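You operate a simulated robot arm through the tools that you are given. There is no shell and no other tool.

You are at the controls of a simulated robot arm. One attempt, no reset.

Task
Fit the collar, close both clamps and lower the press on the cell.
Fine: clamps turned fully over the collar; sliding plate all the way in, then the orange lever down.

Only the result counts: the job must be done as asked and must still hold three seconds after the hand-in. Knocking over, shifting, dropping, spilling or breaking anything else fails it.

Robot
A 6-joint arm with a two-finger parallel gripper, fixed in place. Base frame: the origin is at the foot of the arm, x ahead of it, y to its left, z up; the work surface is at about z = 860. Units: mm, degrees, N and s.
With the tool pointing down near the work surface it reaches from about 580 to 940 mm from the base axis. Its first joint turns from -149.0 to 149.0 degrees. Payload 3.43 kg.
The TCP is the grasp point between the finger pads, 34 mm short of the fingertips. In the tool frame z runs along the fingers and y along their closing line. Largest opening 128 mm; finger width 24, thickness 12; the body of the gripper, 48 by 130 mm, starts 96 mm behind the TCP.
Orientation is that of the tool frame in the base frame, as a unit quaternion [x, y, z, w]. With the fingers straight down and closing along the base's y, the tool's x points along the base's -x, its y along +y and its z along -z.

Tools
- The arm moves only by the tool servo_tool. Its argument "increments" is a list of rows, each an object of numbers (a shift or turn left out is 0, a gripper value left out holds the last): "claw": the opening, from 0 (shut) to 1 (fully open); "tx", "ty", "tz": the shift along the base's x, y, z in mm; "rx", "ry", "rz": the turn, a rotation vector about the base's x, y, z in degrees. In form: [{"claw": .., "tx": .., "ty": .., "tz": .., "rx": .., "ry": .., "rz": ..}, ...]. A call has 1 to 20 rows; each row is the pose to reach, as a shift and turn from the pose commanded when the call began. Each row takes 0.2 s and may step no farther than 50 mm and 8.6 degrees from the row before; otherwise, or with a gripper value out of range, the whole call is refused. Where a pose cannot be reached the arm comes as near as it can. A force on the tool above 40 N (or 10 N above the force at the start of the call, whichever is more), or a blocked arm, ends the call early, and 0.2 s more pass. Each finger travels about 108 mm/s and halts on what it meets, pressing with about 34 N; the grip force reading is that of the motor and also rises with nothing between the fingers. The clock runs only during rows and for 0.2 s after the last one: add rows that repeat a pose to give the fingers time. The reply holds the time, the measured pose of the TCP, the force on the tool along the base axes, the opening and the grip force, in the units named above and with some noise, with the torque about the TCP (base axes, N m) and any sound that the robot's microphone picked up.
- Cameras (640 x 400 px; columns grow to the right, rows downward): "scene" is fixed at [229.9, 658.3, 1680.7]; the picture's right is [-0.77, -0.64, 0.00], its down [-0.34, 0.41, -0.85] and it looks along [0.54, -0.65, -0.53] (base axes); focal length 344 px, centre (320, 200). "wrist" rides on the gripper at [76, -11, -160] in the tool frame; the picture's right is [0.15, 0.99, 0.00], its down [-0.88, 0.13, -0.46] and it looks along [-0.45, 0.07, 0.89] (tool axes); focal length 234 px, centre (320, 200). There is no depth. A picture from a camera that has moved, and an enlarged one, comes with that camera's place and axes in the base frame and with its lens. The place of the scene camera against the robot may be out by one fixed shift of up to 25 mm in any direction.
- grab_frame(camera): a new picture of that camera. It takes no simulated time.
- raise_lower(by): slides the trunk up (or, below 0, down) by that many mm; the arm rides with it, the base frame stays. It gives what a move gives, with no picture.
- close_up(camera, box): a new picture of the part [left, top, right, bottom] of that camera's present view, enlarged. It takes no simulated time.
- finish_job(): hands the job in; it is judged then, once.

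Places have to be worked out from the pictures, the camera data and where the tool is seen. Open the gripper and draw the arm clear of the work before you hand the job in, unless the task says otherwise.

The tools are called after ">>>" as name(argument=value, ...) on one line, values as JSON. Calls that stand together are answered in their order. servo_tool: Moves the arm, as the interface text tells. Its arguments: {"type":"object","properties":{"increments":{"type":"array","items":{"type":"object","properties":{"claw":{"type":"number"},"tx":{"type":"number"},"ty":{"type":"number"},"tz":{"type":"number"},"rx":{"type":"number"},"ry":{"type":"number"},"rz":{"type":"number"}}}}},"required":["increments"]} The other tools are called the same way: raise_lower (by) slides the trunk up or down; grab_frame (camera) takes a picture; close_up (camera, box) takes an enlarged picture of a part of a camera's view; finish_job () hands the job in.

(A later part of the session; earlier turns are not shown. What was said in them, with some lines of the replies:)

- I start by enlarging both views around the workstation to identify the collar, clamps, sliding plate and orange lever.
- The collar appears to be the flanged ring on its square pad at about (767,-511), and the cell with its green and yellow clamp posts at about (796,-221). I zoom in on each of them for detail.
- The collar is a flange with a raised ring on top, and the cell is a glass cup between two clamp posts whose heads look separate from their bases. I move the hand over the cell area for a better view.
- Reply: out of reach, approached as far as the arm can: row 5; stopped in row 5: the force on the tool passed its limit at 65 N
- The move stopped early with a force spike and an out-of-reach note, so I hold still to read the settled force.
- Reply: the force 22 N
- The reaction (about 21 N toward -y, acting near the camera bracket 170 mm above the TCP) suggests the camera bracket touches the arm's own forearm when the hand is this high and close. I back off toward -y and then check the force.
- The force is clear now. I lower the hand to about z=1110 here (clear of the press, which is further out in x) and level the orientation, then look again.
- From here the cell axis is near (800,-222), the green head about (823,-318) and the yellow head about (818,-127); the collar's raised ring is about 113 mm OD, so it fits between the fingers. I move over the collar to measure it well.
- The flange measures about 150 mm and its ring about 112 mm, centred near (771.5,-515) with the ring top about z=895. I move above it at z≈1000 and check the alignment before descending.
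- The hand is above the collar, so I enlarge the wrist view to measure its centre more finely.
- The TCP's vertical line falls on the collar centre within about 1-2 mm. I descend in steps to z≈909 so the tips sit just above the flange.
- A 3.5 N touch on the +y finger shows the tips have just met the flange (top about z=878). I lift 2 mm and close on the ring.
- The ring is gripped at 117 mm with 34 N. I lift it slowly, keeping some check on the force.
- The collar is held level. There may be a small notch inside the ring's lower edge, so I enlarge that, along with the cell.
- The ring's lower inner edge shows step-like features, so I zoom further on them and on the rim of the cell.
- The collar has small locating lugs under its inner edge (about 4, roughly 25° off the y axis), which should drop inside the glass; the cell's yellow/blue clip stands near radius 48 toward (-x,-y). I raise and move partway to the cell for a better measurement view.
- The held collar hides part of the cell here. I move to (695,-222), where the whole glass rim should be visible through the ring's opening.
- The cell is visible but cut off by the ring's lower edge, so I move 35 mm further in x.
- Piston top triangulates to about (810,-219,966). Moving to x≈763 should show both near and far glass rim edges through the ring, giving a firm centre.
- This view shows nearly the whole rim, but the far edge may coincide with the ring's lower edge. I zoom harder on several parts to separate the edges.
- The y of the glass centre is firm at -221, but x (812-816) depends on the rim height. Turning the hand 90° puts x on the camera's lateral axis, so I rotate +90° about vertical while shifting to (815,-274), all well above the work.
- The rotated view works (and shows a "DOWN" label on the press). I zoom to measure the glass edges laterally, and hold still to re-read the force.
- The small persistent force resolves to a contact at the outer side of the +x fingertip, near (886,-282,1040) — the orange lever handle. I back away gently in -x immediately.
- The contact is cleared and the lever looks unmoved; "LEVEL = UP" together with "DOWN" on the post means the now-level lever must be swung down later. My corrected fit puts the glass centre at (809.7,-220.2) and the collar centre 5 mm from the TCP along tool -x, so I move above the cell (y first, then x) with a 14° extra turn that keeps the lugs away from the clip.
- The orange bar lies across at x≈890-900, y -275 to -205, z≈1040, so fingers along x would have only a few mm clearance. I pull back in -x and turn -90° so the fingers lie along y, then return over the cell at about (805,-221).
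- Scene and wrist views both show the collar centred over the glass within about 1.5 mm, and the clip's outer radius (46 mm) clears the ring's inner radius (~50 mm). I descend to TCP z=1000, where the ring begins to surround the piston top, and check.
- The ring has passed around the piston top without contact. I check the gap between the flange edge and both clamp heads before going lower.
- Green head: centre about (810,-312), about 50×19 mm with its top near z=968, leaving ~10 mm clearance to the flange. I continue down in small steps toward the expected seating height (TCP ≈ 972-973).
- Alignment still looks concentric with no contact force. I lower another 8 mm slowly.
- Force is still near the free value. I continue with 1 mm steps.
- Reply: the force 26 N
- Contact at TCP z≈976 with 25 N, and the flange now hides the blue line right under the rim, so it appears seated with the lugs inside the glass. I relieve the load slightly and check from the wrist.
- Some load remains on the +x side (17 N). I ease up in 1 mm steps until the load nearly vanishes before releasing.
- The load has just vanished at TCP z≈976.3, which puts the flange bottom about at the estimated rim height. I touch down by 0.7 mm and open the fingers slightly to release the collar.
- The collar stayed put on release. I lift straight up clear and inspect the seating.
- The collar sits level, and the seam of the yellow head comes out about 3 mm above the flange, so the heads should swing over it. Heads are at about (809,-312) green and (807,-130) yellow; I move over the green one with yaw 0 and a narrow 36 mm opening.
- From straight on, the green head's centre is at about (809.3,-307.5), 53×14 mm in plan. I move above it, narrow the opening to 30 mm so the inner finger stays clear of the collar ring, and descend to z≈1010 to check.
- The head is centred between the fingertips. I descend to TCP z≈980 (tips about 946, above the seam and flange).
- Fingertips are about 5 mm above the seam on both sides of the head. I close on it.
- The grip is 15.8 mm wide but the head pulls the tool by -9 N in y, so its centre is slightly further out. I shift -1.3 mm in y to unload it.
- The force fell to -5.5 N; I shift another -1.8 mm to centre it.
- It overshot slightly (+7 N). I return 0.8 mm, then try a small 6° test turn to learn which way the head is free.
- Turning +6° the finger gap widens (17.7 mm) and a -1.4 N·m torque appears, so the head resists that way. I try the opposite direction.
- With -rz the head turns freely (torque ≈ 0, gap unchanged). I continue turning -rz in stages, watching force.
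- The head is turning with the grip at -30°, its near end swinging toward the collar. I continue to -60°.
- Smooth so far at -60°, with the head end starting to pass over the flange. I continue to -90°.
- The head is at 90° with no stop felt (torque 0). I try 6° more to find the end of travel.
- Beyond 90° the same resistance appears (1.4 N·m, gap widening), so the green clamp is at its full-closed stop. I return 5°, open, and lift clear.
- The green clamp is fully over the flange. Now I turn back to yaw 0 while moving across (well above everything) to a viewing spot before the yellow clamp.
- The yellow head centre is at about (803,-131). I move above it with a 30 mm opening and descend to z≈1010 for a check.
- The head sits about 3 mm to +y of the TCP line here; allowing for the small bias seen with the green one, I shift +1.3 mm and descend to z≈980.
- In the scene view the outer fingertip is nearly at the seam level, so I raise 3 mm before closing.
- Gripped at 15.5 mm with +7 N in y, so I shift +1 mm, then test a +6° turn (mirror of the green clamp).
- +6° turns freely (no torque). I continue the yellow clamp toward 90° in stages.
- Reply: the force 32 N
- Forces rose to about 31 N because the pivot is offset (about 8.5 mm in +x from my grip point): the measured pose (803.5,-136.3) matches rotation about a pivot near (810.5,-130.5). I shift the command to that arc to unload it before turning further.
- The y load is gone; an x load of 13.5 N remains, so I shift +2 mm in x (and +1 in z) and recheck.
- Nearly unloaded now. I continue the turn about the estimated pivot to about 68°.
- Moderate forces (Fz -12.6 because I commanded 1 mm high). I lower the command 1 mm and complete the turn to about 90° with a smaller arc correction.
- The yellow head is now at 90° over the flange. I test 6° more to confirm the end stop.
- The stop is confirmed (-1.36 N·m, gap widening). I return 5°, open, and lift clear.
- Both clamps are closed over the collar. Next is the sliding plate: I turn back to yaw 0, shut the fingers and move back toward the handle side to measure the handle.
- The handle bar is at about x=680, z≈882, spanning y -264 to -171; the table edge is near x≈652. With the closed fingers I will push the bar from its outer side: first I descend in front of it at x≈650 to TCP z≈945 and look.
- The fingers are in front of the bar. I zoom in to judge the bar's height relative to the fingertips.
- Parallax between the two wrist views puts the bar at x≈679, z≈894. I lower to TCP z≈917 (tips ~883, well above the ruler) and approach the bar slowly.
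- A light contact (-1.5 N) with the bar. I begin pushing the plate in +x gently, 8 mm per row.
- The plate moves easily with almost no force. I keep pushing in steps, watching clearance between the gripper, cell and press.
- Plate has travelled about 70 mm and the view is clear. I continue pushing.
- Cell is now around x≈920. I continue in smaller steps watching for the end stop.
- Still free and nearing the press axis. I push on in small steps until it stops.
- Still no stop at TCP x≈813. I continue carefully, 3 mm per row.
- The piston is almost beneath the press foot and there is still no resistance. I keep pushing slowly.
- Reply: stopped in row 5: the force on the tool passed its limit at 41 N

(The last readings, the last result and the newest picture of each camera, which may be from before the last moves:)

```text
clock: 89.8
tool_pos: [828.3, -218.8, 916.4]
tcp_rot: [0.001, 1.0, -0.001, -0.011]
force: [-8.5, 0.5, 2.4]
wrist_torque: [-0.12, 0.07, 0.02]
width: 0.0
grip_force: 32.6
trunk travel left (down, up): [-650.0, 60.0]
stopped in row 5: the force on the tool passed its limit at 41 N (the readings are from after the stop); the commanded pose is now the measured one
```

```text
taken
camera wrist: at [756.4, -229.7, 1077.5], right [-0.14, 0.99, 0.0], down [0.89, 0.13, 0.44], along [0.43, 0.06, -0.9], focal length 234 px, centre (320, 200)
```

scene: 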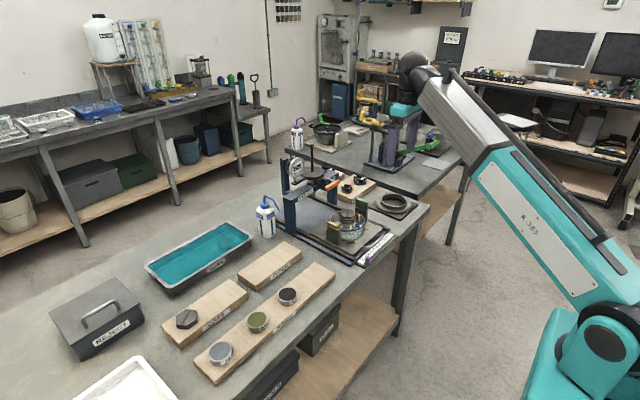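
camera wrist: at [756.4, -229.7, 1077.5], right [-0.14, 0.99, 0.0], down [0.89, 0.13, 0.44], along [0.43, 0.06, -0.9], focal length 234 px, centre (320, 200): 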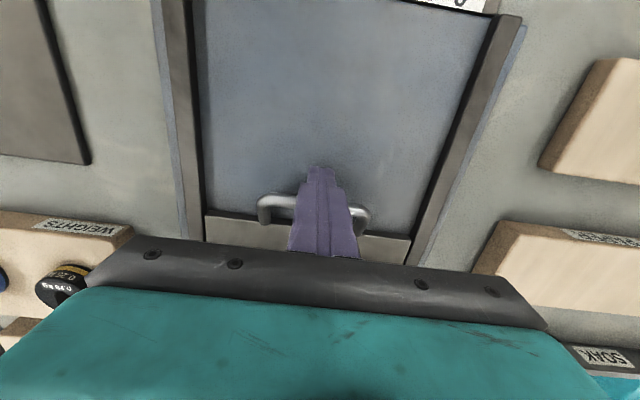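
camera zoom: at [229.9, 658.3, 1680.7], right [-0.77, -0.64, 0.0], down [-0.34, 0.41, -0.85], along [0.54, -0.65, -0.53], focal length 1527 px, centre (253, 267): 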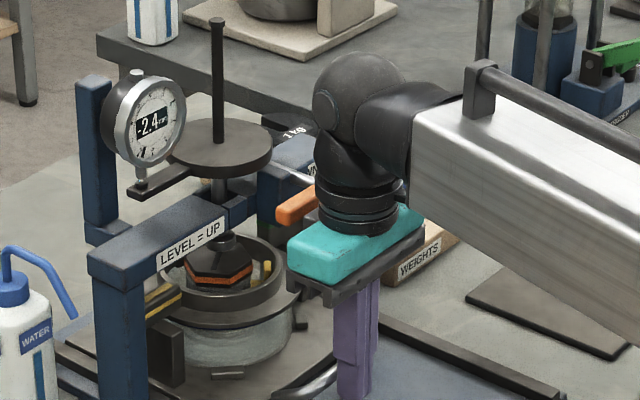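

The push ended with 41 N at the fingertips at TCP x≈828 (about 165 mm of travel), with the press foot over the piston. I back off, level the hand, and raise it to inspect whether the plate is truly at its end stop and not caught on something.

>>> servo_tool(increments=[{"claw": 0.0, "tx": -6, "ry": -0.6}, {"tx": -20, "ry": -1.26}, {"tx": -40, "ry": -1.26}, {"tx": -60, "ry": -1.26, "tz": 20}, {"tx": -80, "ry": -1.26, "tz": 60}, {"tx": -95, "ry": -1.26, "tz": 100}, {"tx": -110, "ry": -1.26, "tz": 140}, {"tx": -110, "ry": -1.26, "tz": 160}, {"tx": -110, "ry": -1.26, "tz": 160}])

>>> grab_frame(camera="wrist")

>>> close_up(camera="scene", box=[280, 140, 400, 260])

>>> close_up(camera="scene", box=[300, 180, 370, 240])

```text
clock: 91.8
tool_pos: [720.2, -220.8, 1075.8]
tcp_rot: [0.001, 1.0, -0.001, 0.003]
force: [-0.1, -0.2, -0.1]
wrist_torque: [-0.05, -0.01, 0.01]
width: 0.0
grip_force: 33.2
trunk travel left (down, up): [-650.0, 60.0]
```

```text
taken
camera wrist: at [643.9, -230.5, 1235.0], right [-0.15, 0.99, 0.0], down [0.88, 0.13, 0.46], along [0.45, 0.06, -0.89], focal length 234 px, centre (320, 200)
```

wrist: 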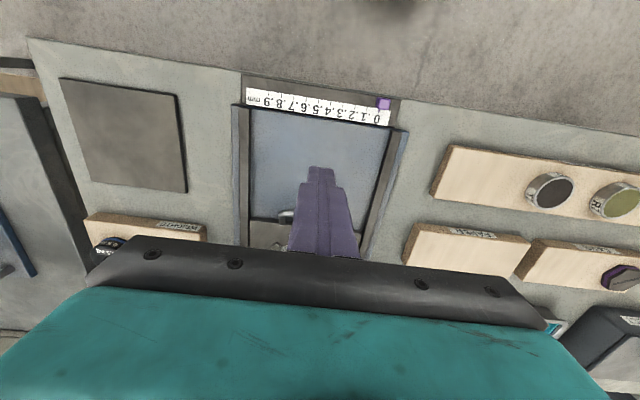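

```text
3.33 times, centred on (340, 200) of scene
camera zoom: at [229.9, 658.3, 1680.7], right [-0.77, -0.64, 0.0], down [-0.34, 0.41, -0.85], along [0.54, -0.65, -0.53], focal length 1145 px, centre (253, 200)
```

zoom: 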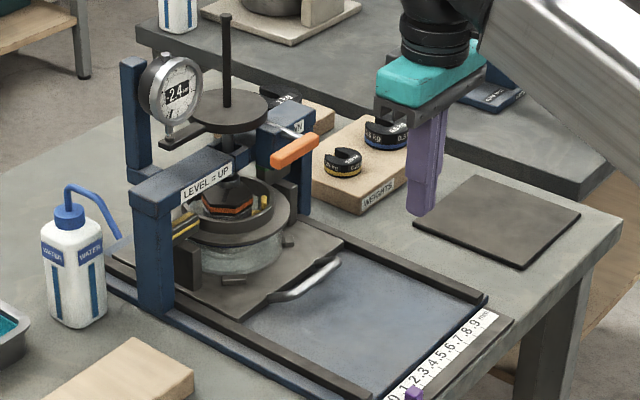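

```text
6.67 times, centred on (335, 210) of scene
camera zoom: at [229.9, 658.3, 1680.7], right [-0.77, -0.64, 0.0], down [-0.34, 0.41, -0.85], along [0.54, -0.65, -0.53], focal length 2290 px, centre (220, 133)
```

zoom: 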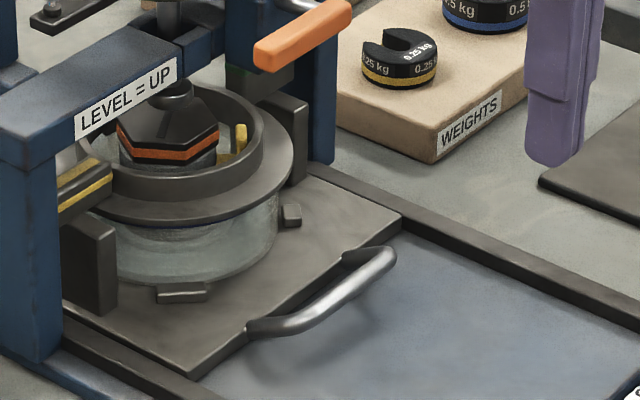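

The press foot appears right over the piston. I zoom in to check the foot/piston alignment and both clamp-to-post clearances.

>>> close_up(camera="scene", box=[310, 190, 350, 220])

>>> close_up(camera="scene", box=[300, 205, 330, 245])

>>> close_up(camera="scene", box=[330, 180, 365, 220])

```text
13.33 times, centred on (330, 205) of scene
camera zoom: at [229.9, 658.3, 1680.7], right [-0.77, -0.64, 0.0], down [-0.34, 0.41, -0.85], along [0.54, -0.65, -0.53], focal length 4581 px, centre (187, 133)
```

zoom: 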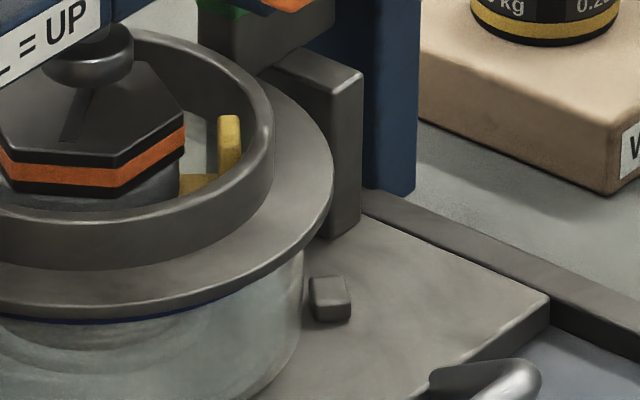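

```text
10.00 times, centred on (315, 225) of scene
camera zoom: at [229.9, 658.3, 1680.7], right [-0.77, -0.64, 0.0], down [-0.34, 0.41, -0.85], along [0.54, -0.65, -0.53], focal length 3436 px, centre (370, -50)
```

zoom: 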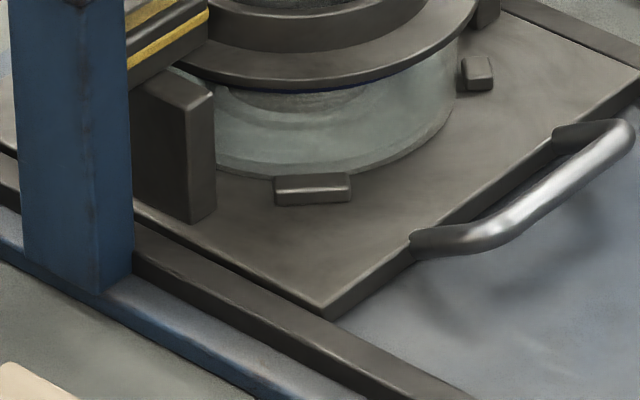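

```text
10.00 times, centred on (348, 200) of scene
camera zoom: at [229.9, 658.3, 1680.7], right [-0.77, -0.64, 0.0], down [-0.34, 0.41, -0.85], along [0.54, -0.65, -0.53], focal length 3436 px, centre (45, 200)
```

zoom: 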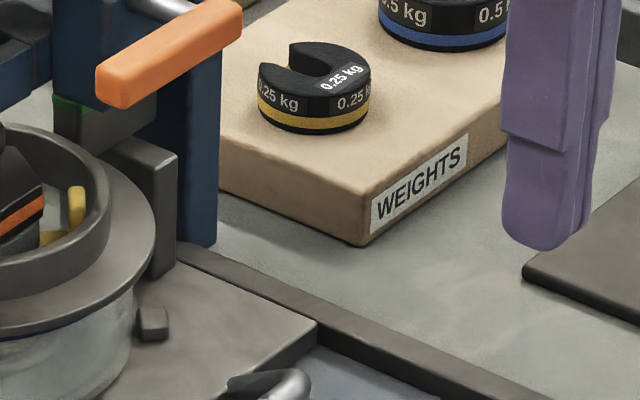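

The foot sits right over the piston centre and neither head touches a post, so the plate is at its end stop. Now the lever: the orange bar is at about x=898, y -275 to -200, z=1042, with its rod running in +x along y≈-260. I tilt the hand 35° forward from a clear spot to view the lever mechanism.

>>> servo_tool(increments=[{"claw": 0.0, "tx": 10, "ty": -20, "tz": 10, "ry": -7}, {"tx": 20, "ty": -40, "tz": 20, "ry": -14}, {"tx": 30, "ty": -60, "tz": 30, "ry": -21}, {"tx": 40, "ty": -85, "tz": 35, "ry": -28}, {"tx": 50, "ty": -110, "tz": 35, "ry": -35}, {"tx": 60, "ty": -130, "tz": 35, "ry": -35}, {"tx": 60, "ty": -130, "tz": 35, "ry": -35}, {"tx": 60, "ty": -130, "tz": 35, "ry": -35}])

>>> grab_frame(camera="wrist")

>>> grab_frame(camera="scene")

```text
clock: 93.5
tool_pos: [779.4, -347.7, 1111.5]
tcp_rot: [0.001, 0.953, 0.0, 0.304]
force: [-0.6, 0.0, -0.6]
wrist_torque: [-0.01, -0.05, 0.02]
width: 0.1
grip_force: 33.3
trunk travel left (down, up): [-650.0, 60.0]
```

```text
taken
camera wrist: at [626.1, -359.3, 1198.0], right [-0.12, 0.99, -0.09], down [0.46, 0.13, 0.88], along [0.88, 0.06, -0.47], focal length 234 px, centre (320, 200)
```

wrist: 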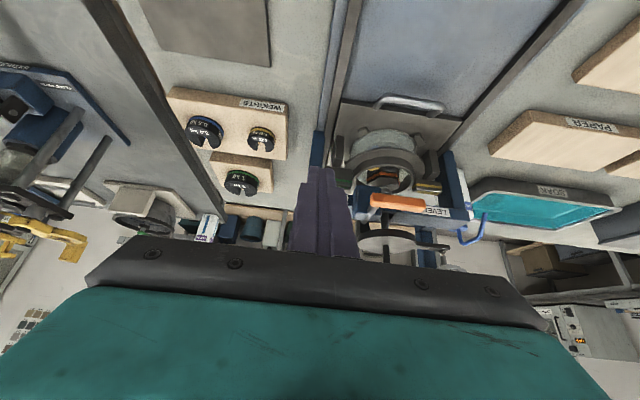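

```text
taken
```

scene: 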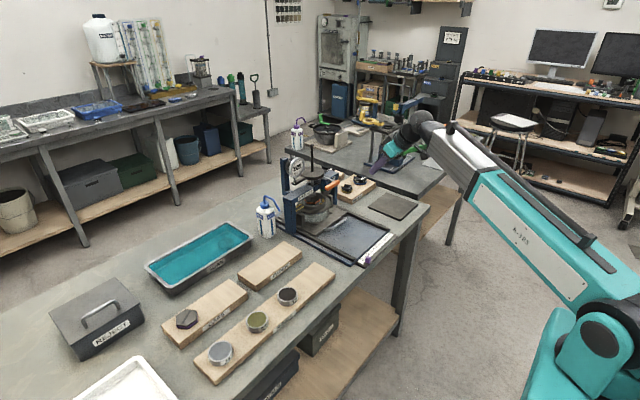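

The tilted view shows the lever from the front. I enlarge the lever, its housing, the disc and the cell.

>>> close_up(camera="wrist", box=[320, 120, 500, 270])

>>> close_up(camera="wrist", box=[345, 170, 445, 260])

>>> close_up(camera="scene", box=[280, 140, 360, 220])

```text
2.67 times, centred on (410, 195) of wrist
camera zoom: at [626.1, -359.3, 1198.0], right [-0.12, 0.99, -0.09], down [0.46, 0.13, 0.88], along [0.88, 0.06, -0.47], focal length 624 px, centre (80, 213)
```

zoom: 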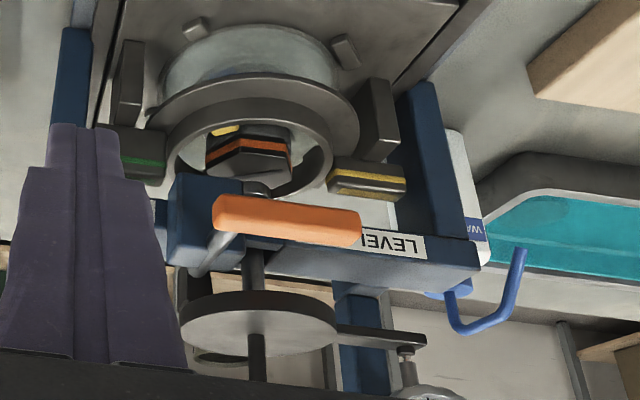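

```text
4.44 times, centred on (395, 215) of wrist
camera zoom: at [626.1, -359.3, 1198.0], right [-0.12, 0.99, -0.09], down [0.46, 0.13, 0.88], along [0.88, 0.06, -0.47], focal length 1041 px, centre (-13, 133)
```

zoom: 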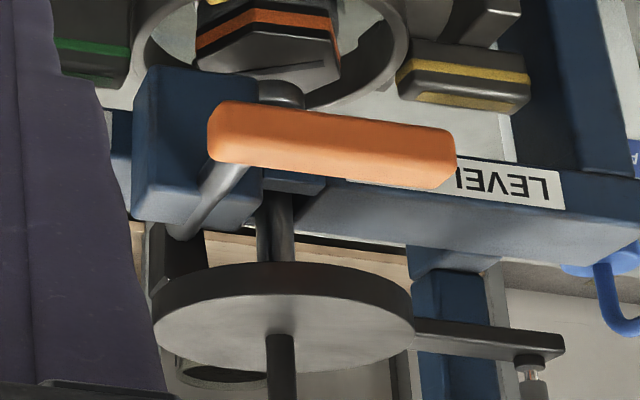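

```text
5.00 times, centred on (320, 180) of scene
camera zoom: at [229.9, 658.3, 1680.7], right [-0.77, -0.64, 0.0], down [-0.34, 0.41, -0.85], along [0.54, -0.65, -0.53], focal length 1718 px, centre (320, 300)
```

zoom: 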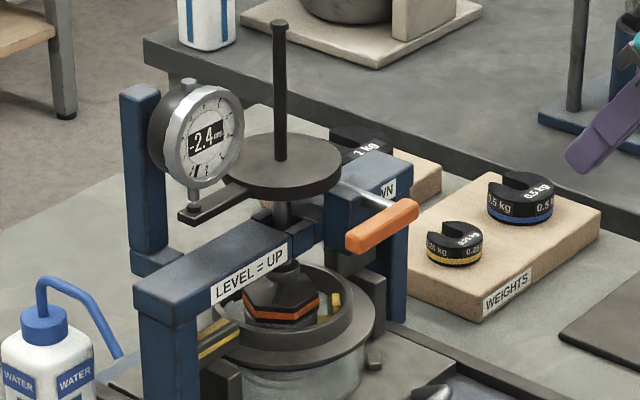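

The rod runs from the bar back to a pivot at about (971,-262,1046), giving a ~73 mm radius; the disc is at about (977,-220,1066). I will push the bar down from above with the closed fingertips tilted 20°, so first I move to a staging point in front of and above the bar.

>>> servo_tool(increments=[{"claw": 0.0, "tx": 8, "ty": 25, "tz": 5, "ry": 5}, {"tx": 16, "ty": 50, "tz": 10, "ry": 10}, {"tx": 24, "ty": 75, "tz": 14, "ry": 15.5}, {"tx": 32, "ty": 95, "tz": 14, "ry": 15.5}, {"tx": 40, "ty": 107, "tz": 14, "ry": 15.5}, {"tx": 60, "ty": 107, "tz": 14, "ry": 15.5}, {"tx": 75, "ty": 107, "tz": 14, "ry": 15.5}, {"tx": 75, "ty": 107, "tz": 14, "ry": 15.5}, {"tx": 75, "ty": 107, "tz": 14, "ry": 15.5}])

>>> grab_frame(camera="wrist")

>>> close_up(camera="scene", box=[280, 110, 400, 230])

```text
clock: 95.5
tool_pos: [855.5, -242.0, 1125.1]
tcp_rot: [0.001, 0.985, -0.001, 0.172]
force: [0.4, 0.2, 0.4]
wrist_torque: [-0.03, 0.05, -0.03]
width: 0.2
grip_force: 33.7
trunk travel left (down, up): [-650.0, 60.0]
```

```text
taken
camera wrist: at [730.9, -253.0, 1249.0], right [-0.14, 0.99, -0.05], down [0.67, 0.13, 0.73], along [0.73, 0.06, -0.69], focal length 234 px, centre (320, 200)
```

wrist: 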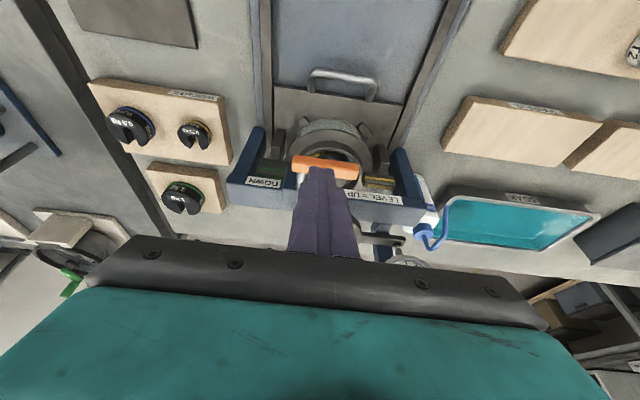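

```text
3.33 times, centred on (340, 170) of scene
camera zoom: at [229.9, 658.3, 1680.7], right [-0.77, -0.64, 0.0], down [-0.34, 0.41, -0.85], along [0.54, -0.65, -0.53], focal length 1145 px, centre (253, 300)
```

zoom: 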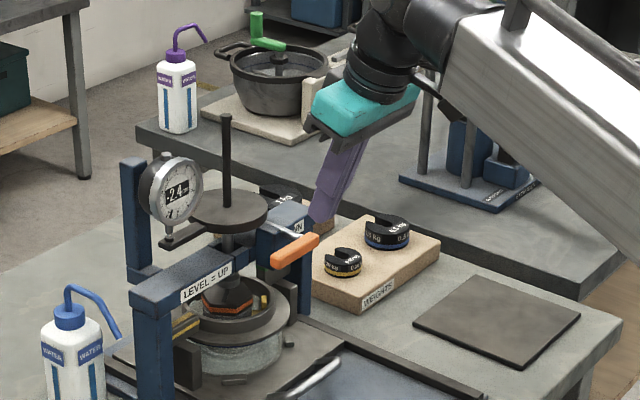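

At tilt 19.8° the bar measures again as x≈896, z≈1044. I advance above it (tip x≈904) and lower to just above the bar.

>>> servo_tool(increments=[{"claw": 0.0, "tx": 12}, {"tx": 25}, {"tx": 36}, {"tx": 36, "tz": -10}, {"tx": 36, "tz": -20}, {"tx": 36, "tz": -28}, {"tx": 36, "tz": -28}, {"tx": 36, "tz": -28}])

>>> grab_frame(camera="wrist")

>>> close_up(camera="scene", box=[310, 160, 370, 220])

```text
clock: 97.3
tool_pos: [892.7, -241.7, 1096.6]
tcp_rot: [0.001, 0.985, -0.001, 0.171]
force: [-0.4, -0.4, 0.1]
wrist_torque: [-0.03, 0.01, 0.02]
width: 0.0
grip_force: 32.5
trunk travel left (down, up): [-650.0, 60.0]
```

```text
taken
camera wrist: at [766.7, -252.6, 1221.3], right [-0.14, 0.99, -0.05], down [0.67, 0.13, 0.73], along [0.73, 0.06, -0.69], focal length 234 px, centre (320, 200)
```

wrist: 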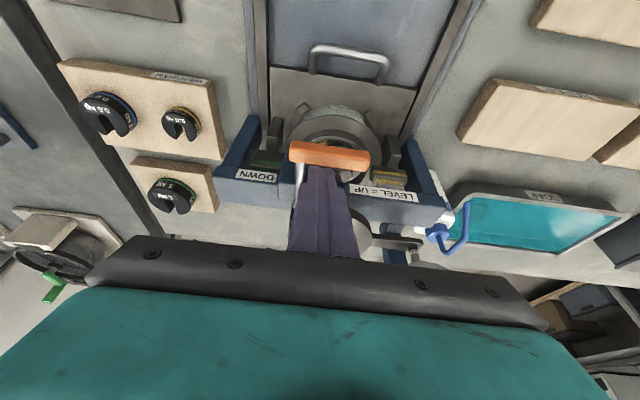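

```text
6.67 times, centred on (340, 190) of scene
camera zoom: at [229.9, 658.3, 1680.7], right [-0.77, -0.64, 0.0], down [-0.34, 0.41, -0.85], along [0.54, -0.65, -0.53], focal length 2290 px, centre (187, 267)
```

zoom: 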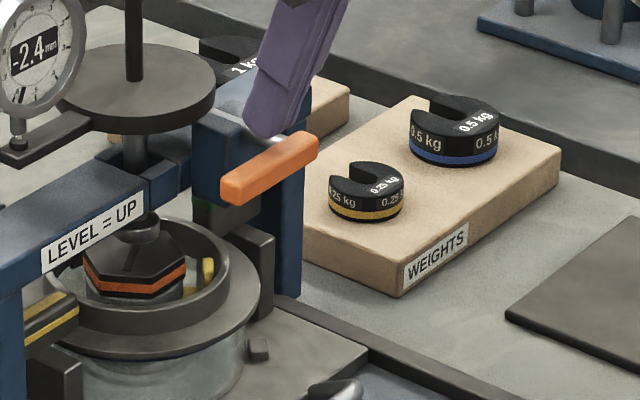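

The tip is just above the bar; I enlarge the wrist view to see where it will land.

>>> close_up(camera="wrist", box=[270, 120, 390, 220])

```text
4.00 times, centred on (330, 170) of wrist
camera zoom: at [766.7, -252.6, 1221.3], right [-0.14, 0.99, -0.05], down [0.67, 0.13, 0.73], along [0.73, 0.06, -0.69], focal length 937 px, centre (280, 320)
```

zoom: 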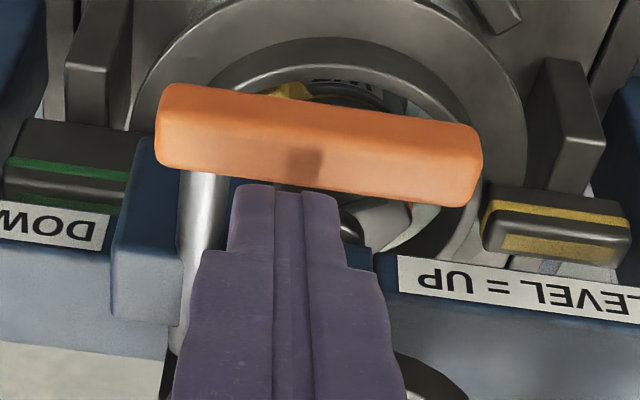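

The tip edge will land mid-way on the bar's top face. I lower slowly to find contact.

>>> servo_tool(increments=[{"claw": 0.0, "tz": -2}, {"tz": -4}, {"tz": -6}, {"tz": -6}])

>>> servo_tool(increments=[{"claw": 0.0, "tz": -1.5}, {"tz": -3}, {"tz": -3}])

```text
clock: 98.3
tool_pos: [891.2, -242.3, 1089.9]
tcp_rot: [0.001, 0.985, -0.001, 0.171]
force: [0.2, 0.1, -0.1]
wrist_torque: [-0.01, 0.0, 0.01]
width: 0.0
grip_force: 32.8
trunk travel left (down, up): [-650.0, 60.0]
```

```text
clock: 99.2
tool_pos: [889.7, -241.4, 1090.0]
tcp_rot: [0.001, 0.985, -0.001, 0.173]
force: [0.2, -0.5, 6.3]
wrist_torque: [-0.06, -0.03, 0.04]
width: 0.0
grip_force: 33.1
trunk travel left (down, up): [-650.0, 60.0]
```

Contact at TCP z≈1089.5 with 6 N. I press down in small steps to see whether the lever yields.

>>> servo_tool(increments=[{"claw": 0.0, "tz": -2}, {"tz": -4}, {"tz": -4}])

>>> close_up(camera="scene", box=[310, 160, 370, 220])

```text
clock: 100.0
tool_pos: [891.8, -239.1, 1083.1]
tcp_rot: [0.0, 0.985, 0.001, 0.17]
force: [1.5, 9.8, 4.3]
wrist_torque: [0.26, -0.07, 0.04]
width: 0.1
grip_force: 33.1
trunk travel left (down, up): [-650.0, 60.0]
```

```text
6.67 times, centred on (340, 190) of scene
camera zoom: at [229.9, 658.3, 1680.7], right [-0.77, -0.64, 0.0], down [-0.34, 0.41, -0.85], along [0.54, -0.65, -0.53], focal length 2290 px, centre (187, 267)
```

zoom: 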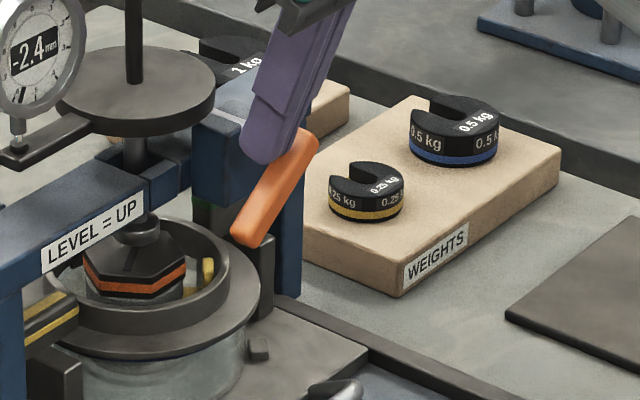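

The bar swings about its rod (the x-axis): its +y end dropped to about 27°, so "down" means the bar hanging vertically. I shift the fingertips to the bar's free +y end for better leverage and then follow its arc.

>>> servo_tool(increments=[{"claw": 0.0, "ty": 12, "tz": 1}, {"ty": 26, "tz": 0}, {"ty": 37, "tz": 0}, {"ty": 37, "tz": -6}, {"ty": 37, "tz": -11}, {"ty": 37, "tz": -11}])

>>> close_up(camera="scene", box=[310, 160, 370, 220])

>>> close_up(camera="wrist", box=[250, 120, 390, 230])

```text
clock: 101.3
tool_pos: [892.0, -205.5, 1073.4]
tcp_rot: [0.0, 0.985, -0.001, 0.172]
force: [0.0, -0.2, 0.1]
wrist_torque: [0.02, 0.02, -0.04]
width: 0.0
grip_force: 33.0
trunk travel left (down, up): [-650.0, 60.0]
```

```text
6.67 times, centred on (340, 190) of scene
camera zoom: at [229.9, 658.3, 1680.7], right [-0.77, -0.64, 0.0], down [-0.34, 0.41, -0.85], along [0.54, -0.65, -0.53], focal length 2290 px, centre (187, 267)
```

zoom: 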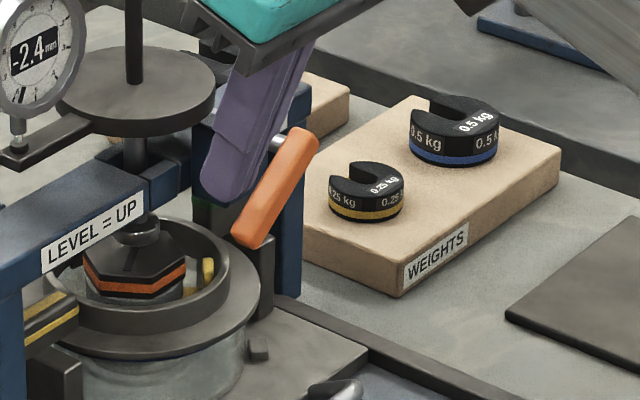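

```text
3.64 times, centred on (320, 175) of wrist
camera zoom: at [766.5, -215.6, 1197.7], right [-0.14, 0.99, -0.05], down [0.67, 0.13, 0.73], along [0.73, 0.06, -0.69], focal length 852 px, centre (320, 291)
```

zoom: 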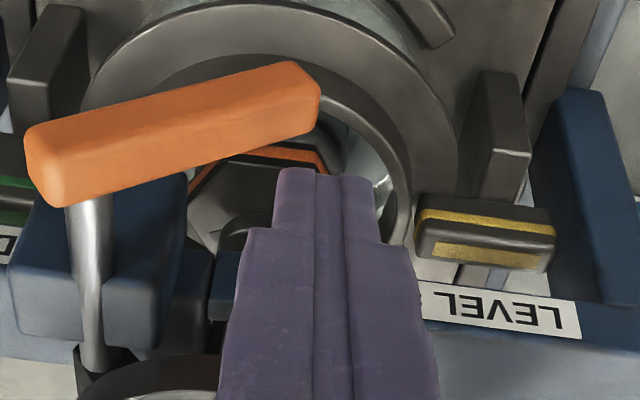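

The lever holds at about 27° and the tip is clear of its free end. I now push along the arc toward 40°.

>>> servo_tool(increments=[{"claw": 0.0, "tz": -5}, {"ty": -1, "tz": -9}, {"ty": -2.5, "tz": -12.5}, {"ty": -4, "tz": -16}, {"ty": -4, "tz": -16}])

>>> close_up(camera="scene", box=[310, 160, 370, 220])

```text
clock: 102.5
tool_pos: [892.1, -209.2, 1057.4]
tcp_rot: [0.001, 0.985, -0.001, 0.172]
force: [0.2, -0.9, -0.5]
wrist_torque: [-0.05, 0.04, -0.01]
width: 0.1
grip_force: 32.8
trunk travel left (down, up): [-650.0, 60.0]
```

```text
6.67 times, centred on (340, 190) of scene
camera zoom: at [229.9, 658.3, 1680.7], right [-0.77, -0.64, 0.0], down [-0.34, 0.41, -0.85], along [0.54, -0.65, -0.53], focal length 2290 px, centre (187, 267)
```

zoom: 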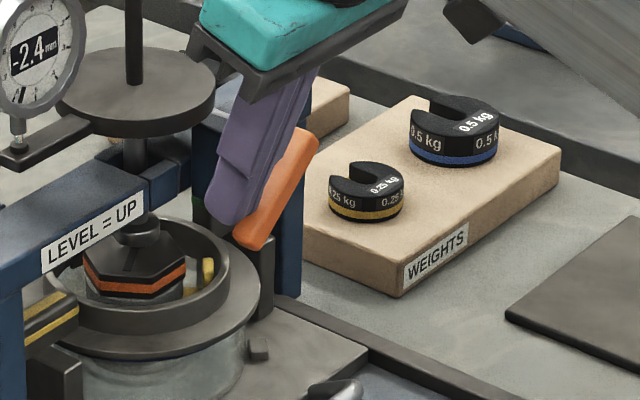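

Still no load. I continue the arc toward 60-70°.

>>> servo_tool(increments=[{"claw": 0.0, "ty": -2.5, "tz": -4}, {"ty": -5, "tz": -7}, {"ty": -7.5, "tz": -10}, {"ty": -10, "tz": -12}, {"ty": -10, "tz": -12}])

>>> close_up(camera="scene", box=[310, 160, 370, 220])

>>> close_up(camera="wrist", box=[250, 120, 390, 230])

```text
clock: 103.8
tool_pos: [891.8, -219.9, 1045.2]
tcp_rot: [0.001, 0.985, 0.0, 0.172]
force: [0.1, -0.5, 1.0]
wrist_torque: [0.04, -0.02, -0.02]
width: 0.0
grip_force: 33.2
trunk travel left (down, up): [-650.0, 60.0]
```

```text
6.67 times, centred on (340, 190) of scene
camera zoom: at [229.9, 658.3, 1680.7], right [-0.77, -0.64, 0.0], down [-0.34, 0.41, -0.85], along [0.54, -0.65, -0.53], focal length 2290 px, centre (187, 267)
```

zoom: 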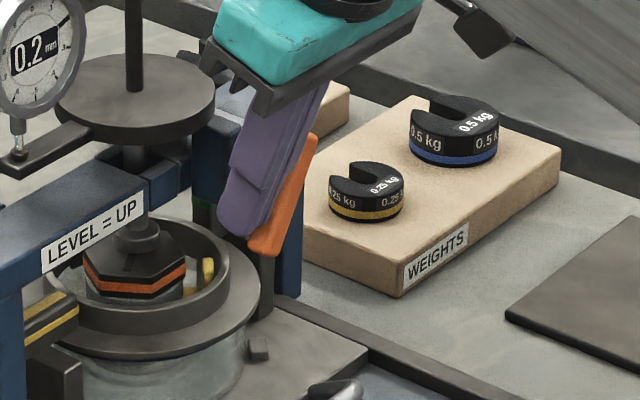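

```text
3.64 times, centred on (320, 175) of wrist
camera zoom: at [766.2, -229.8, 1169.1], right [-0.14, 0.99, -0.05], down [0.67, 0.13, 0.73], along [0.73, 0.06, -0.69], focal length 852 px, centre (320, 291)
```

zoom: 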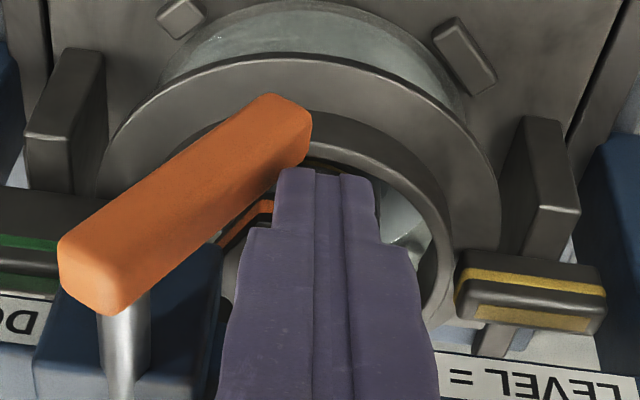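

The dial changed from -2.4 to 0.2 mm, so the press is coming down on the cell. I continue the lever toward vertical.

>>> servo_tool(increments=[{"claw": 0.0, "ty": -3, "tz": -2.5}, {"ty": -6, "tz": -5}, {"ty": -9, "tz": -6.5}, {"ty": -12, "tz": -8}, {"ty": -15, "tz": -9}, {"ty": -15, "tz": -9}])

>>> close_up(camera="scene", box=[310, 160, 370, 220])

>>> close_up(camera="wrist", box=[250, 120, 390, 230])

```text
clock: 105.2
tool_pos: [892.0, -234.8, 1036.0]
tcp_rot: [0.001, 0.985, -0.001, 0.172]
force: [0.3, -0.1, -0.2]
wrist_torque: [0.0, 0.0, 0.0]
width: 0.0
grip_force: 33.2
trunk travel left (down, up): [-650.0, 60.0]
```

```text
6.67 times, centred on (340, 190) of scene
camera zoom: at [229.9, 658.3, 1680.7], right [-0.77, -0.64, 0.0], down [-0.34, 0.41, -0.85], along [0.54, -0.65, -0.53], focal length 2290 px, centre (187, 267)
```

zoom: 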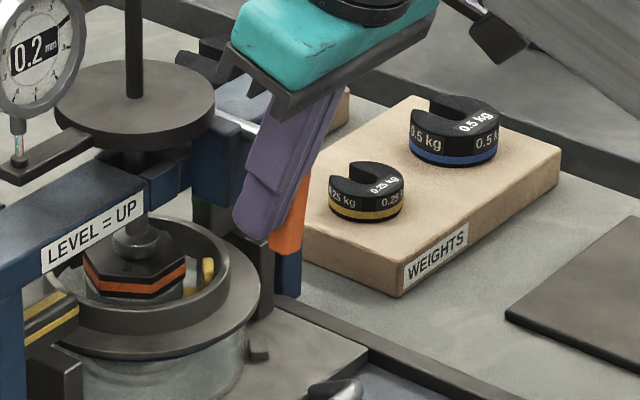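

```text
3.64 times, centred on (320, 175) of wrist
camera zoom: at [766.6, -244.9, 1160.4], right [-0.14, 0.99, -0.05], down [0.67, 0.13, 0.73], along [0.73, 0.06, -0.69], focal length 852 px, centre (320, 291)
```

zoom: 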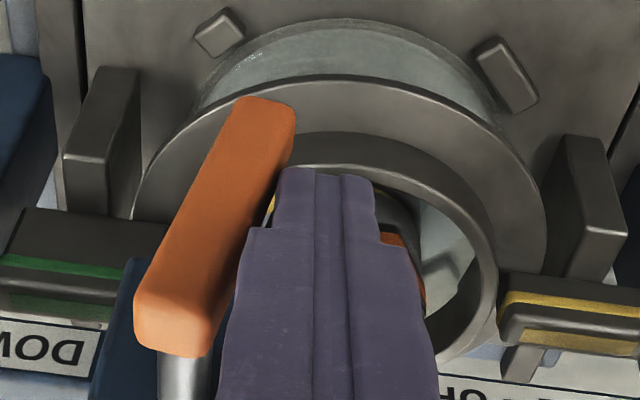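

The foot now rests on the piston and the lever is nearly vertical. I keep pushing toward -y until the stop is felt.

>>> servo_tool(increments=[{"claw": 0.0, "ty": -3, "tz": -1}, {"ty": -6, "tz": -2}, {"ty": -8, "tz": -2}, {"ty": -8, "tz": -2}])

>>> close_up(camera="wrist", box=[250, 120, 390, 230])

```text
clock: 106.2
tool_pos: [891.7, -237.0, 1034.6]
tcp_rot: [0.0, 0.985, 0.001, 0.172]
force: [-3.1, 26.5, 1.7]
wrist_torque: [-0.38, 0.0, -0.06]
width: 0.1
grip_force: 32.7
trunk travel left (down, up): [-650.0, 60.0]
```

```text
3.64 times, centred on (320, 175) of wrist
camera zoom: at [766.6, -248.3, 1158.7], right [-0.14, 0.99, -0.05], down [0.67, 0.13, 0.73], along [0.73, 0.07, -0.69], focal length 852 px, centre (320, 291)
```

zoom: 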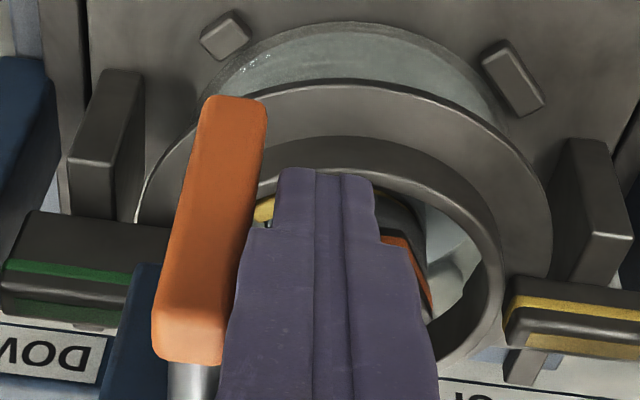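

The lever bar's image lines run toward the vertical vanishing point, so it is hanging straight down and now resists with 26 N. I ease off and check it from the scene camera.

>>> servo_tool(increments=[{"claw": 0.0, "ty": 4}, {"ty": 10}, {"ty": 16}, {"ty": 16}])

>>> close_up(camera="scene", box=[300, 150, 370, 220])

>>> close_up(camera="wrist", box=[230, 110, 390, 230])

```text
clock: 107.2
tool_pos: [892.4, -226.7, 1034.3]
tcp_rot: [0.001, 0.985, -0.002, 0.172]
force: [0.4, -0.9, 0.5]
wrist_torque: [-0.01, 0.02, -0.01]
width: 0.0
grip_force: 33.2
trunk travel left (down, up): [-650.0, 60.0]
```

```text
5.71 times, centred on (335, 185) of scene
camera zoom: at [229.9, 658.3, 1680.7], right [-0.77, -0.64, 0.0], down [-0.34, 0.41, -0.85], along [0.54, -0.65, -0.53], focal length 1963 px, centre (234, 286)
```

zoom: 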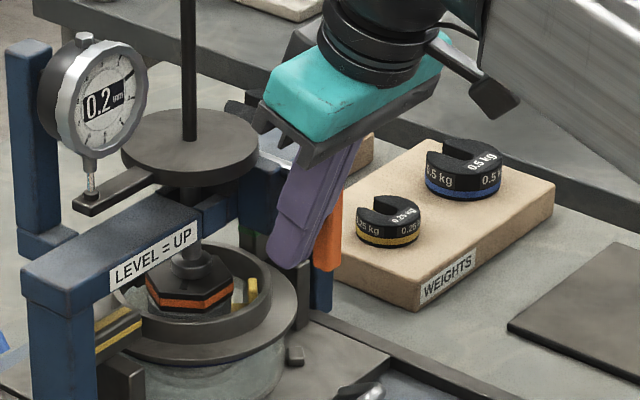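

```text
3.33 times, centred on (310, 170) of wrist
camera zoom: at [766.7, -236.9, 1158.5], right [-0.14, 0.99, -0.05], down [0.67, 0.13, 0.73], along [0.73, 0.06, -0.69], focal length 781 px, centre (353, 300)
```

zoom: 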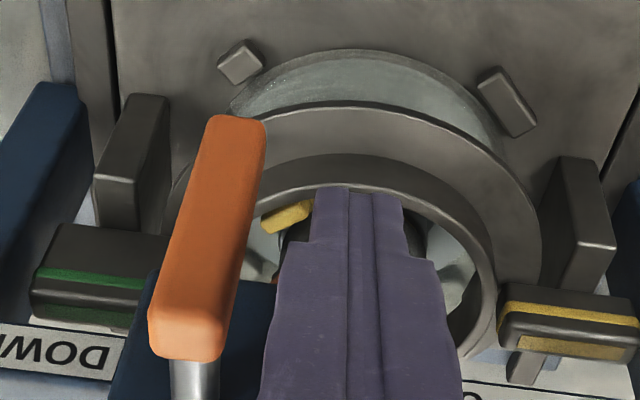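

It looks vertical. For certainty I lower 14 mm so the tip acts on the bar's lower end and press it gently toward -y once more.

>>> servo_tool(increments=[{"claw": 0.0, "tz": -7}, {"tz": -14}, {"ty": -5, "tz": -14}, {"ty": -10, "tz": -14}, {"ty": -10, "tz": -14}])

>>> servo_tool(increments=[{"claw": 0.0, "ty": -2}, {"ty": -4}, {"ty": -6}, {"ty": -6}])

>>> close_up(camera="wrist", box=[230, 110, 390, 230])

```text
clock: 108.3
tool_pos: [891.6, -236.4, 1020.7]
tcp_rot: [0.002, 0.985, -0.001, 0.171]
force: [0.5, -0.5, 0.3]
wrist_torque: [0.04, -0.03, -0.02]
width: 0.1
grip_force: 32.8
trunk travel left (down, up): [-650.0, 60.0]
```

```text
clock: 109.3
tool_pos: [890.8, -236.3, 1020.0]
tcp_rot: [-0.001, 0.985, 0.001, 0.172]
force: [-3.9, 27.6, -4.4]
wrist_torque: [-0.6, -0.08, -0.1]
width: 0.0
grip_force: 33.2
trunk travel left (down, up): [-650.0, 60.0]
```

```text
3.33 times, centred on (310, 170) of wrist
camera zoom: at [766.7, -248.1, 1144.5], right [-0.14, 0.99, -0.05], down [0.67, 0.13, 0.73], along [0.72, 0.07, -0.69], focal length 781 px, centre (353, 300)
```

zoom: 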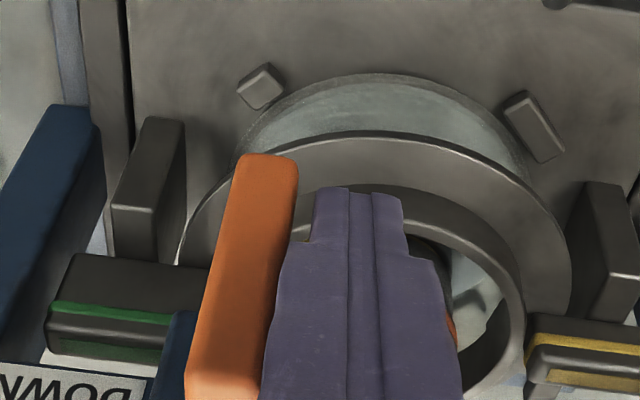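

The contact is at the bar's upper end, meaning its lower end is already at or past vertical. To be sure it's at the stop, I tilt the hand 10° so the fingertip leads, and test the bar's lower end.

>>> servo_tool(increments=[{"claw": 0.0, "ty": 8}, {"ty": 18}, {"ty": 18, "rx": -5}, {"ty": 18, "rx": -10}, {"ty": 18, "rx": -10}, {"ty": 12, "rx": -10}, {"ty": 8, "rx": -10}, {"ty": 8, "rx": -10}])

>>> close_up(camera="wrist", box=[230, 110, 390, 230])

```text
clock: 111.2
tool_pos: [891.5, -234.1, 1020.8]
tcp_rot: [-0.014, 0.981, -0.087, 0.171]
force: [-0.6, 0.5, -0.4]
wrist_torque: [0.0, -0.01, 0.02]
width: 0.1
grip_force: 33.2
trunk travel left (down, up): [-650.0, 60.0]
```

```text
3.33 times, centred on (310, 170) of wrist
camera zoom: at [766.8, -223.0, 1144.3], right [-0.14, 0.97, -0.22], down [0.67, 0.25, 0.69], along [0.73, -0.06, -0.69], focal length 781 px, centre (353, 300)
```

zoom: 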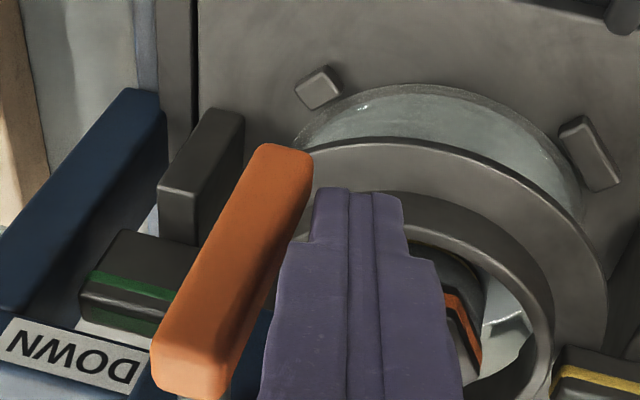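

The tip is next to the bar's lower end. I press toward -y in small steps and read the force.

>>> servo_tool(increments=[{"claw": 0.0, "ty": -2}, {"ty": -4}, {"ty": -4}])

>>> servo_tool(increments=[{"claw": 0.0, "ty": -2}, {"ty": -4}, {"ty": -4}])

>>> close_up(camera="wrist", box=[230, 110, 390, 230])

```text
clock: 112.0
tool_pos: [891.2, -236.4, 1020.5]
tcp_rot: [-0.015, 0.981, -0.086, 0.172]
force: [0.2, 9.2, 0.3]
wrist_torque: [0.31, 0.04, -0.01]
width: 0.0
grip_force: 33.4
trunk travel left (down, up): [-650.0, 60.0]
```

```text
clock: 112.8
tool_pos: [891.5, -237.1, 1019.4]
tcp_rot: [-0.014, 0.982, -0.084, 0.171]
force: [-2.4, 26.2, -2.5]
wrist_torque: [0.86, 0.08, -0.01]
width: 0.1
grip_force: 32.7
trunk travel left (down, up): [-650.0, 60.0]
```

```text
3.33 times, centred on (310, 170) of wrist
camera zoom: at [766.7, -227.1, 1144.4], right [-0.14, 0.97, -0.22], down [0.67, 0.25, 0.69], along [0.73, -0.05, -0.69], focal length 781 px, centre (353, 300)
```

zoom: 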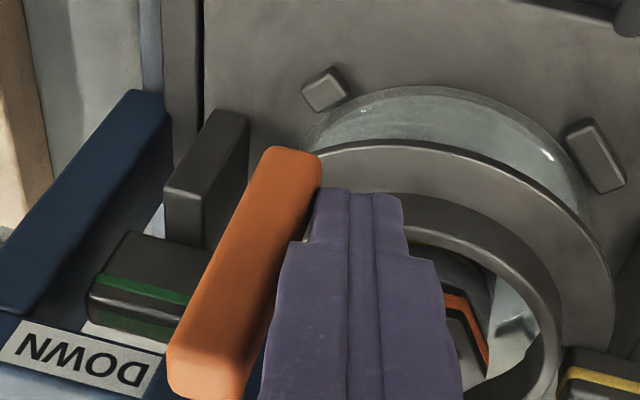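

26 N at the bar's lower end produces no movement, so the lever is fully down at its stop. I retreat: +y away from the bar, then back in -x and up.

>>> servo_tool(increments=[{"claw": 0.0, "ty": 8}, {"ty": 18, "rx": 3}, {"tx": -10, "ty": 20, "rx": 6}, {"tx": -30, "ty": 20, "rx": 10}, {"tx": -60, "ty": 20, "tz": 15, "rx": 10, "ry": 0}, {"tx": -95, "ty": 15, "tz": 40, "rx": 10, "ry": 0}, {"tx": -130, "ty": 10, "tz": 65, "rx": 10}, {"tx": -150, "ty": 0, "tz": 80, "rx": 10}, {"tx": -150, "ty": 0, "tz": 80, "rx": 10}, {"tx": -150, "ty": 0, "tz": 80, "rx": 10}])

>>> grab_frame(camera="scene")

>>> close_up(camera="scene", box=[290, 140, 380, 240])

>>> grab_frame(camera="wrist")

```text
clock: 115.0
tool_pos: [740.7, -242.7, 1099.7]
tcp_rot: [0.002, 0.985, -0.001, 0.172]
force: [-0.3, -0.4, -0.7]
wrist_torque: [-0.03, 0.03, 0.02]
width: 0.0
grip_force: 32.5
trunk travel left (down, up): [-650.0, 60.0]
```

```text
taken
```

scene: 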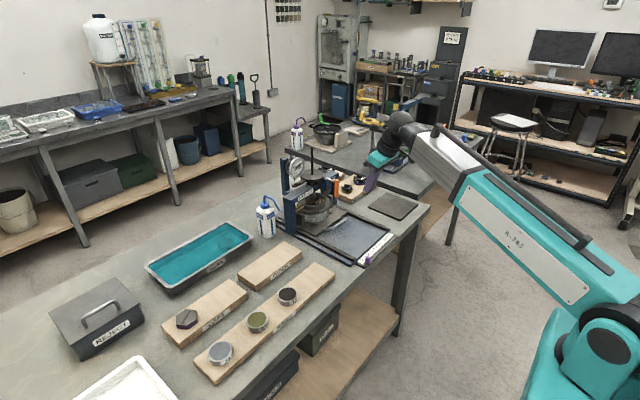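

```text
4.00 times, centred on (335, 190) of scene
camera zoom: at [229.9, 658.3, 1680.7], right [-0.77, -0.64, 0.0], down [-0.34, 0.41, -0.85], along [0.54, -0.65, -0.53], focal length 1374 px, centre (260, 240)
```

zoom: 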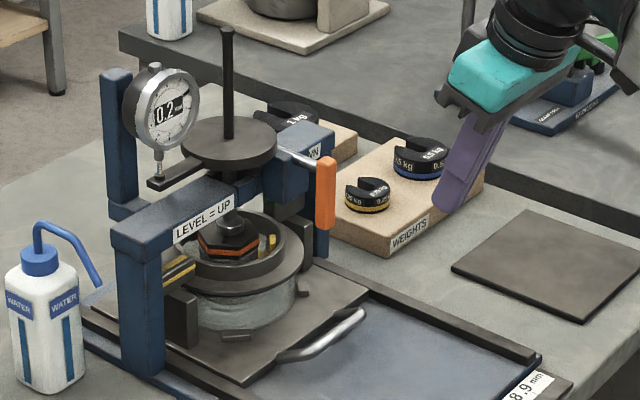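

```text
taken
camera wrist: at [615.7, -253.2, 1225.0], right [-0.14, 0.99, -0.05], down [0.67, 0.13, 0.73], along [0.73, 0.06, -0.69], focal length 234 px, centre (320, 200)
```

wrist: 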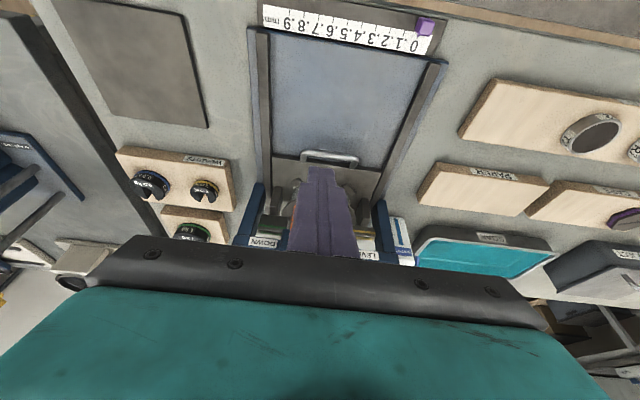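

The lever hangs straight down, the foot is on the piston (dial 0.2 mm), the plate is fully in and both clamps stay over the collar. I now draw the arm clear toward its starting area, level the hand and open the gripper.

>>> servo_tool(increments=[{"claw": 0.0, "tx": -10, "ty": -20, "tz": 10, "ry": 5}, {"tx": -20, "ty": -50, "tz": 25, "ry": 10}, {"claw": 0.3, "tx": -30, "ty": -85, "tz": 45, "ry": 15}, {"claw": 0.6, "tx": -40, "ty": -120, "tz": 65, "ry": 20}, {"claw": 1.0, "tx": -45, "ty": -155, "tz": 80, "ry": 20}, {"claw": 1.0, "tx": -45, "ty": -180, "tz": 90, "ry": 20}, {"claw": 1.0, "tx": -45, "ty": -195, "tz": 100, "ry": 20}, {"claw": 1.0, "tx": -45, "ty": -195, "tz": 100, "ry": 20}, {"claw": 1.0, "tx": -45, "ty": -195, "tz": 100, "ry": 20}])

>>> grab_frame(camera="wrist")

>>> close_up(camera="wrist", box=[340, 90, 540, 260])

>>> close_up(camera="scene", box=[285, 150, 365, 240])

```text
clock: 117.0
tool_pos: [696.3, -435.7, 1199.6]
tcp_rot: [0.001, 1.0, -0.001, -0.002]
force: [0.4, 0.5, 0.1]
wrist_torque: [-0.04, 0.02, -0.03]
width: 128.3
grip_force: 0.0
trunk travel left (down, up): [-650.0, 60.0]
```

```text
taken
camera wrist: at [621.6, -447.4, 1359.5], right [-0.15, 0.99, 0.0], down [0.88, 0.13, 0.45], along [0.45, 0.06, -0.89], focal length 234 px, centre (320, 200)
```

wrist: 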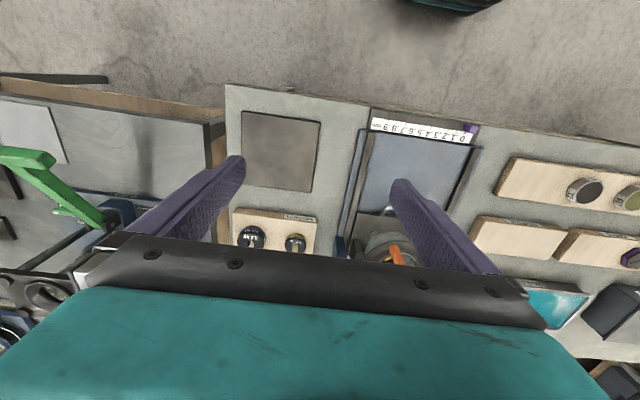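

```text
2.35 times, centred on (440, 175) of wrist
camera zoom: at [621.6, -447.4, 1359.5], right [-0.15, 0.99, 0.0], down [0.88, 0.13, 0.45], along [0.45, 0.06, -0.89], focal length 551 px, centre (38, 259)
```

zoom: 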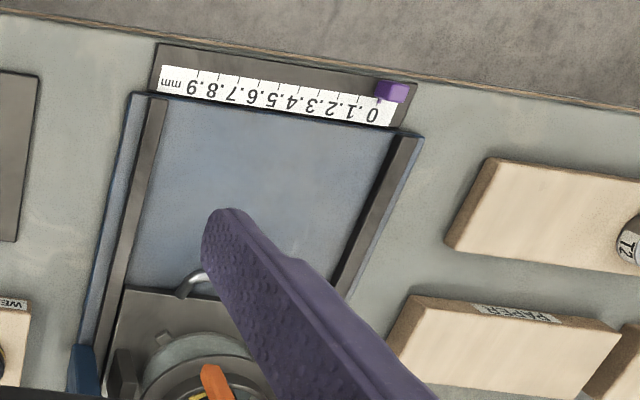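

```text
4.44 times, centred on (325, 195) of scene
camera zoom: at [229.9, 658.3, 1680.7], right [-0.77, -0.64, 0.0], down [-0.34, 0.41, -0.85], along [0.54, -0.65, -0.53], focal length 1527 px, centre (298, 222)
```

zoom: 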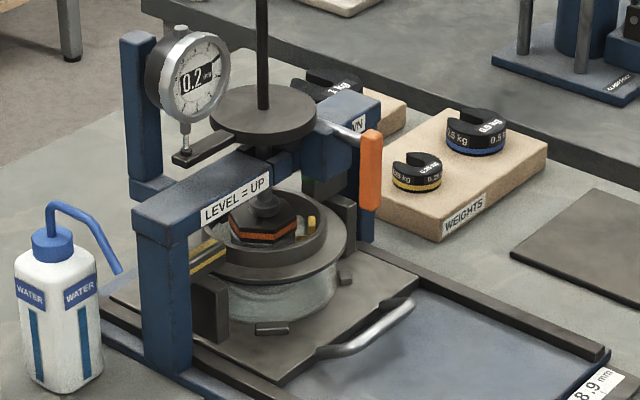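

The arm is clear and the gripper open. The final views show the collar clamped on both sides, the plate fully in, the lever hanging straight down and the press foot on the cell, so I hand the job in.

>>> finish_job()

```text
The job is handed in.
```

I fitted the collar, closed both clamps and lowered the press on the cell, then handed the job in. I don't have the judge's result.

- **Collar:** it rests level on the glass rim. When I pressed down with about 25 N, the load centred near the middle. I couldn't see the underside directly, so full seating is judged from that and the camera views.
- **Clamps:** green and yellow are both turned 90° over the collar, and each met its end stop.
- **Sliding plate:** it was pushed in about 165 mm, until it stopped at 41 N, before I lowered the lever. The press foot sits over the middle of the cell's piston.
- **Orange lever:** it hangs straight down and did not move under a 26 N push at its lower end. The press foot is on the piston, and the dial went from -2.4 to 0.2 mm.

- **Arm self-contact:** early on the arm hit itself and stopped at 65 N. I backed it off.
- **Lever touch:** while measuring, a finger touched the lever with about 4 N. The lever looked unmoved afterwards.

I saw nothing else in the final views knocked over or shifted. The gripper is open and the arm is clear of the work.
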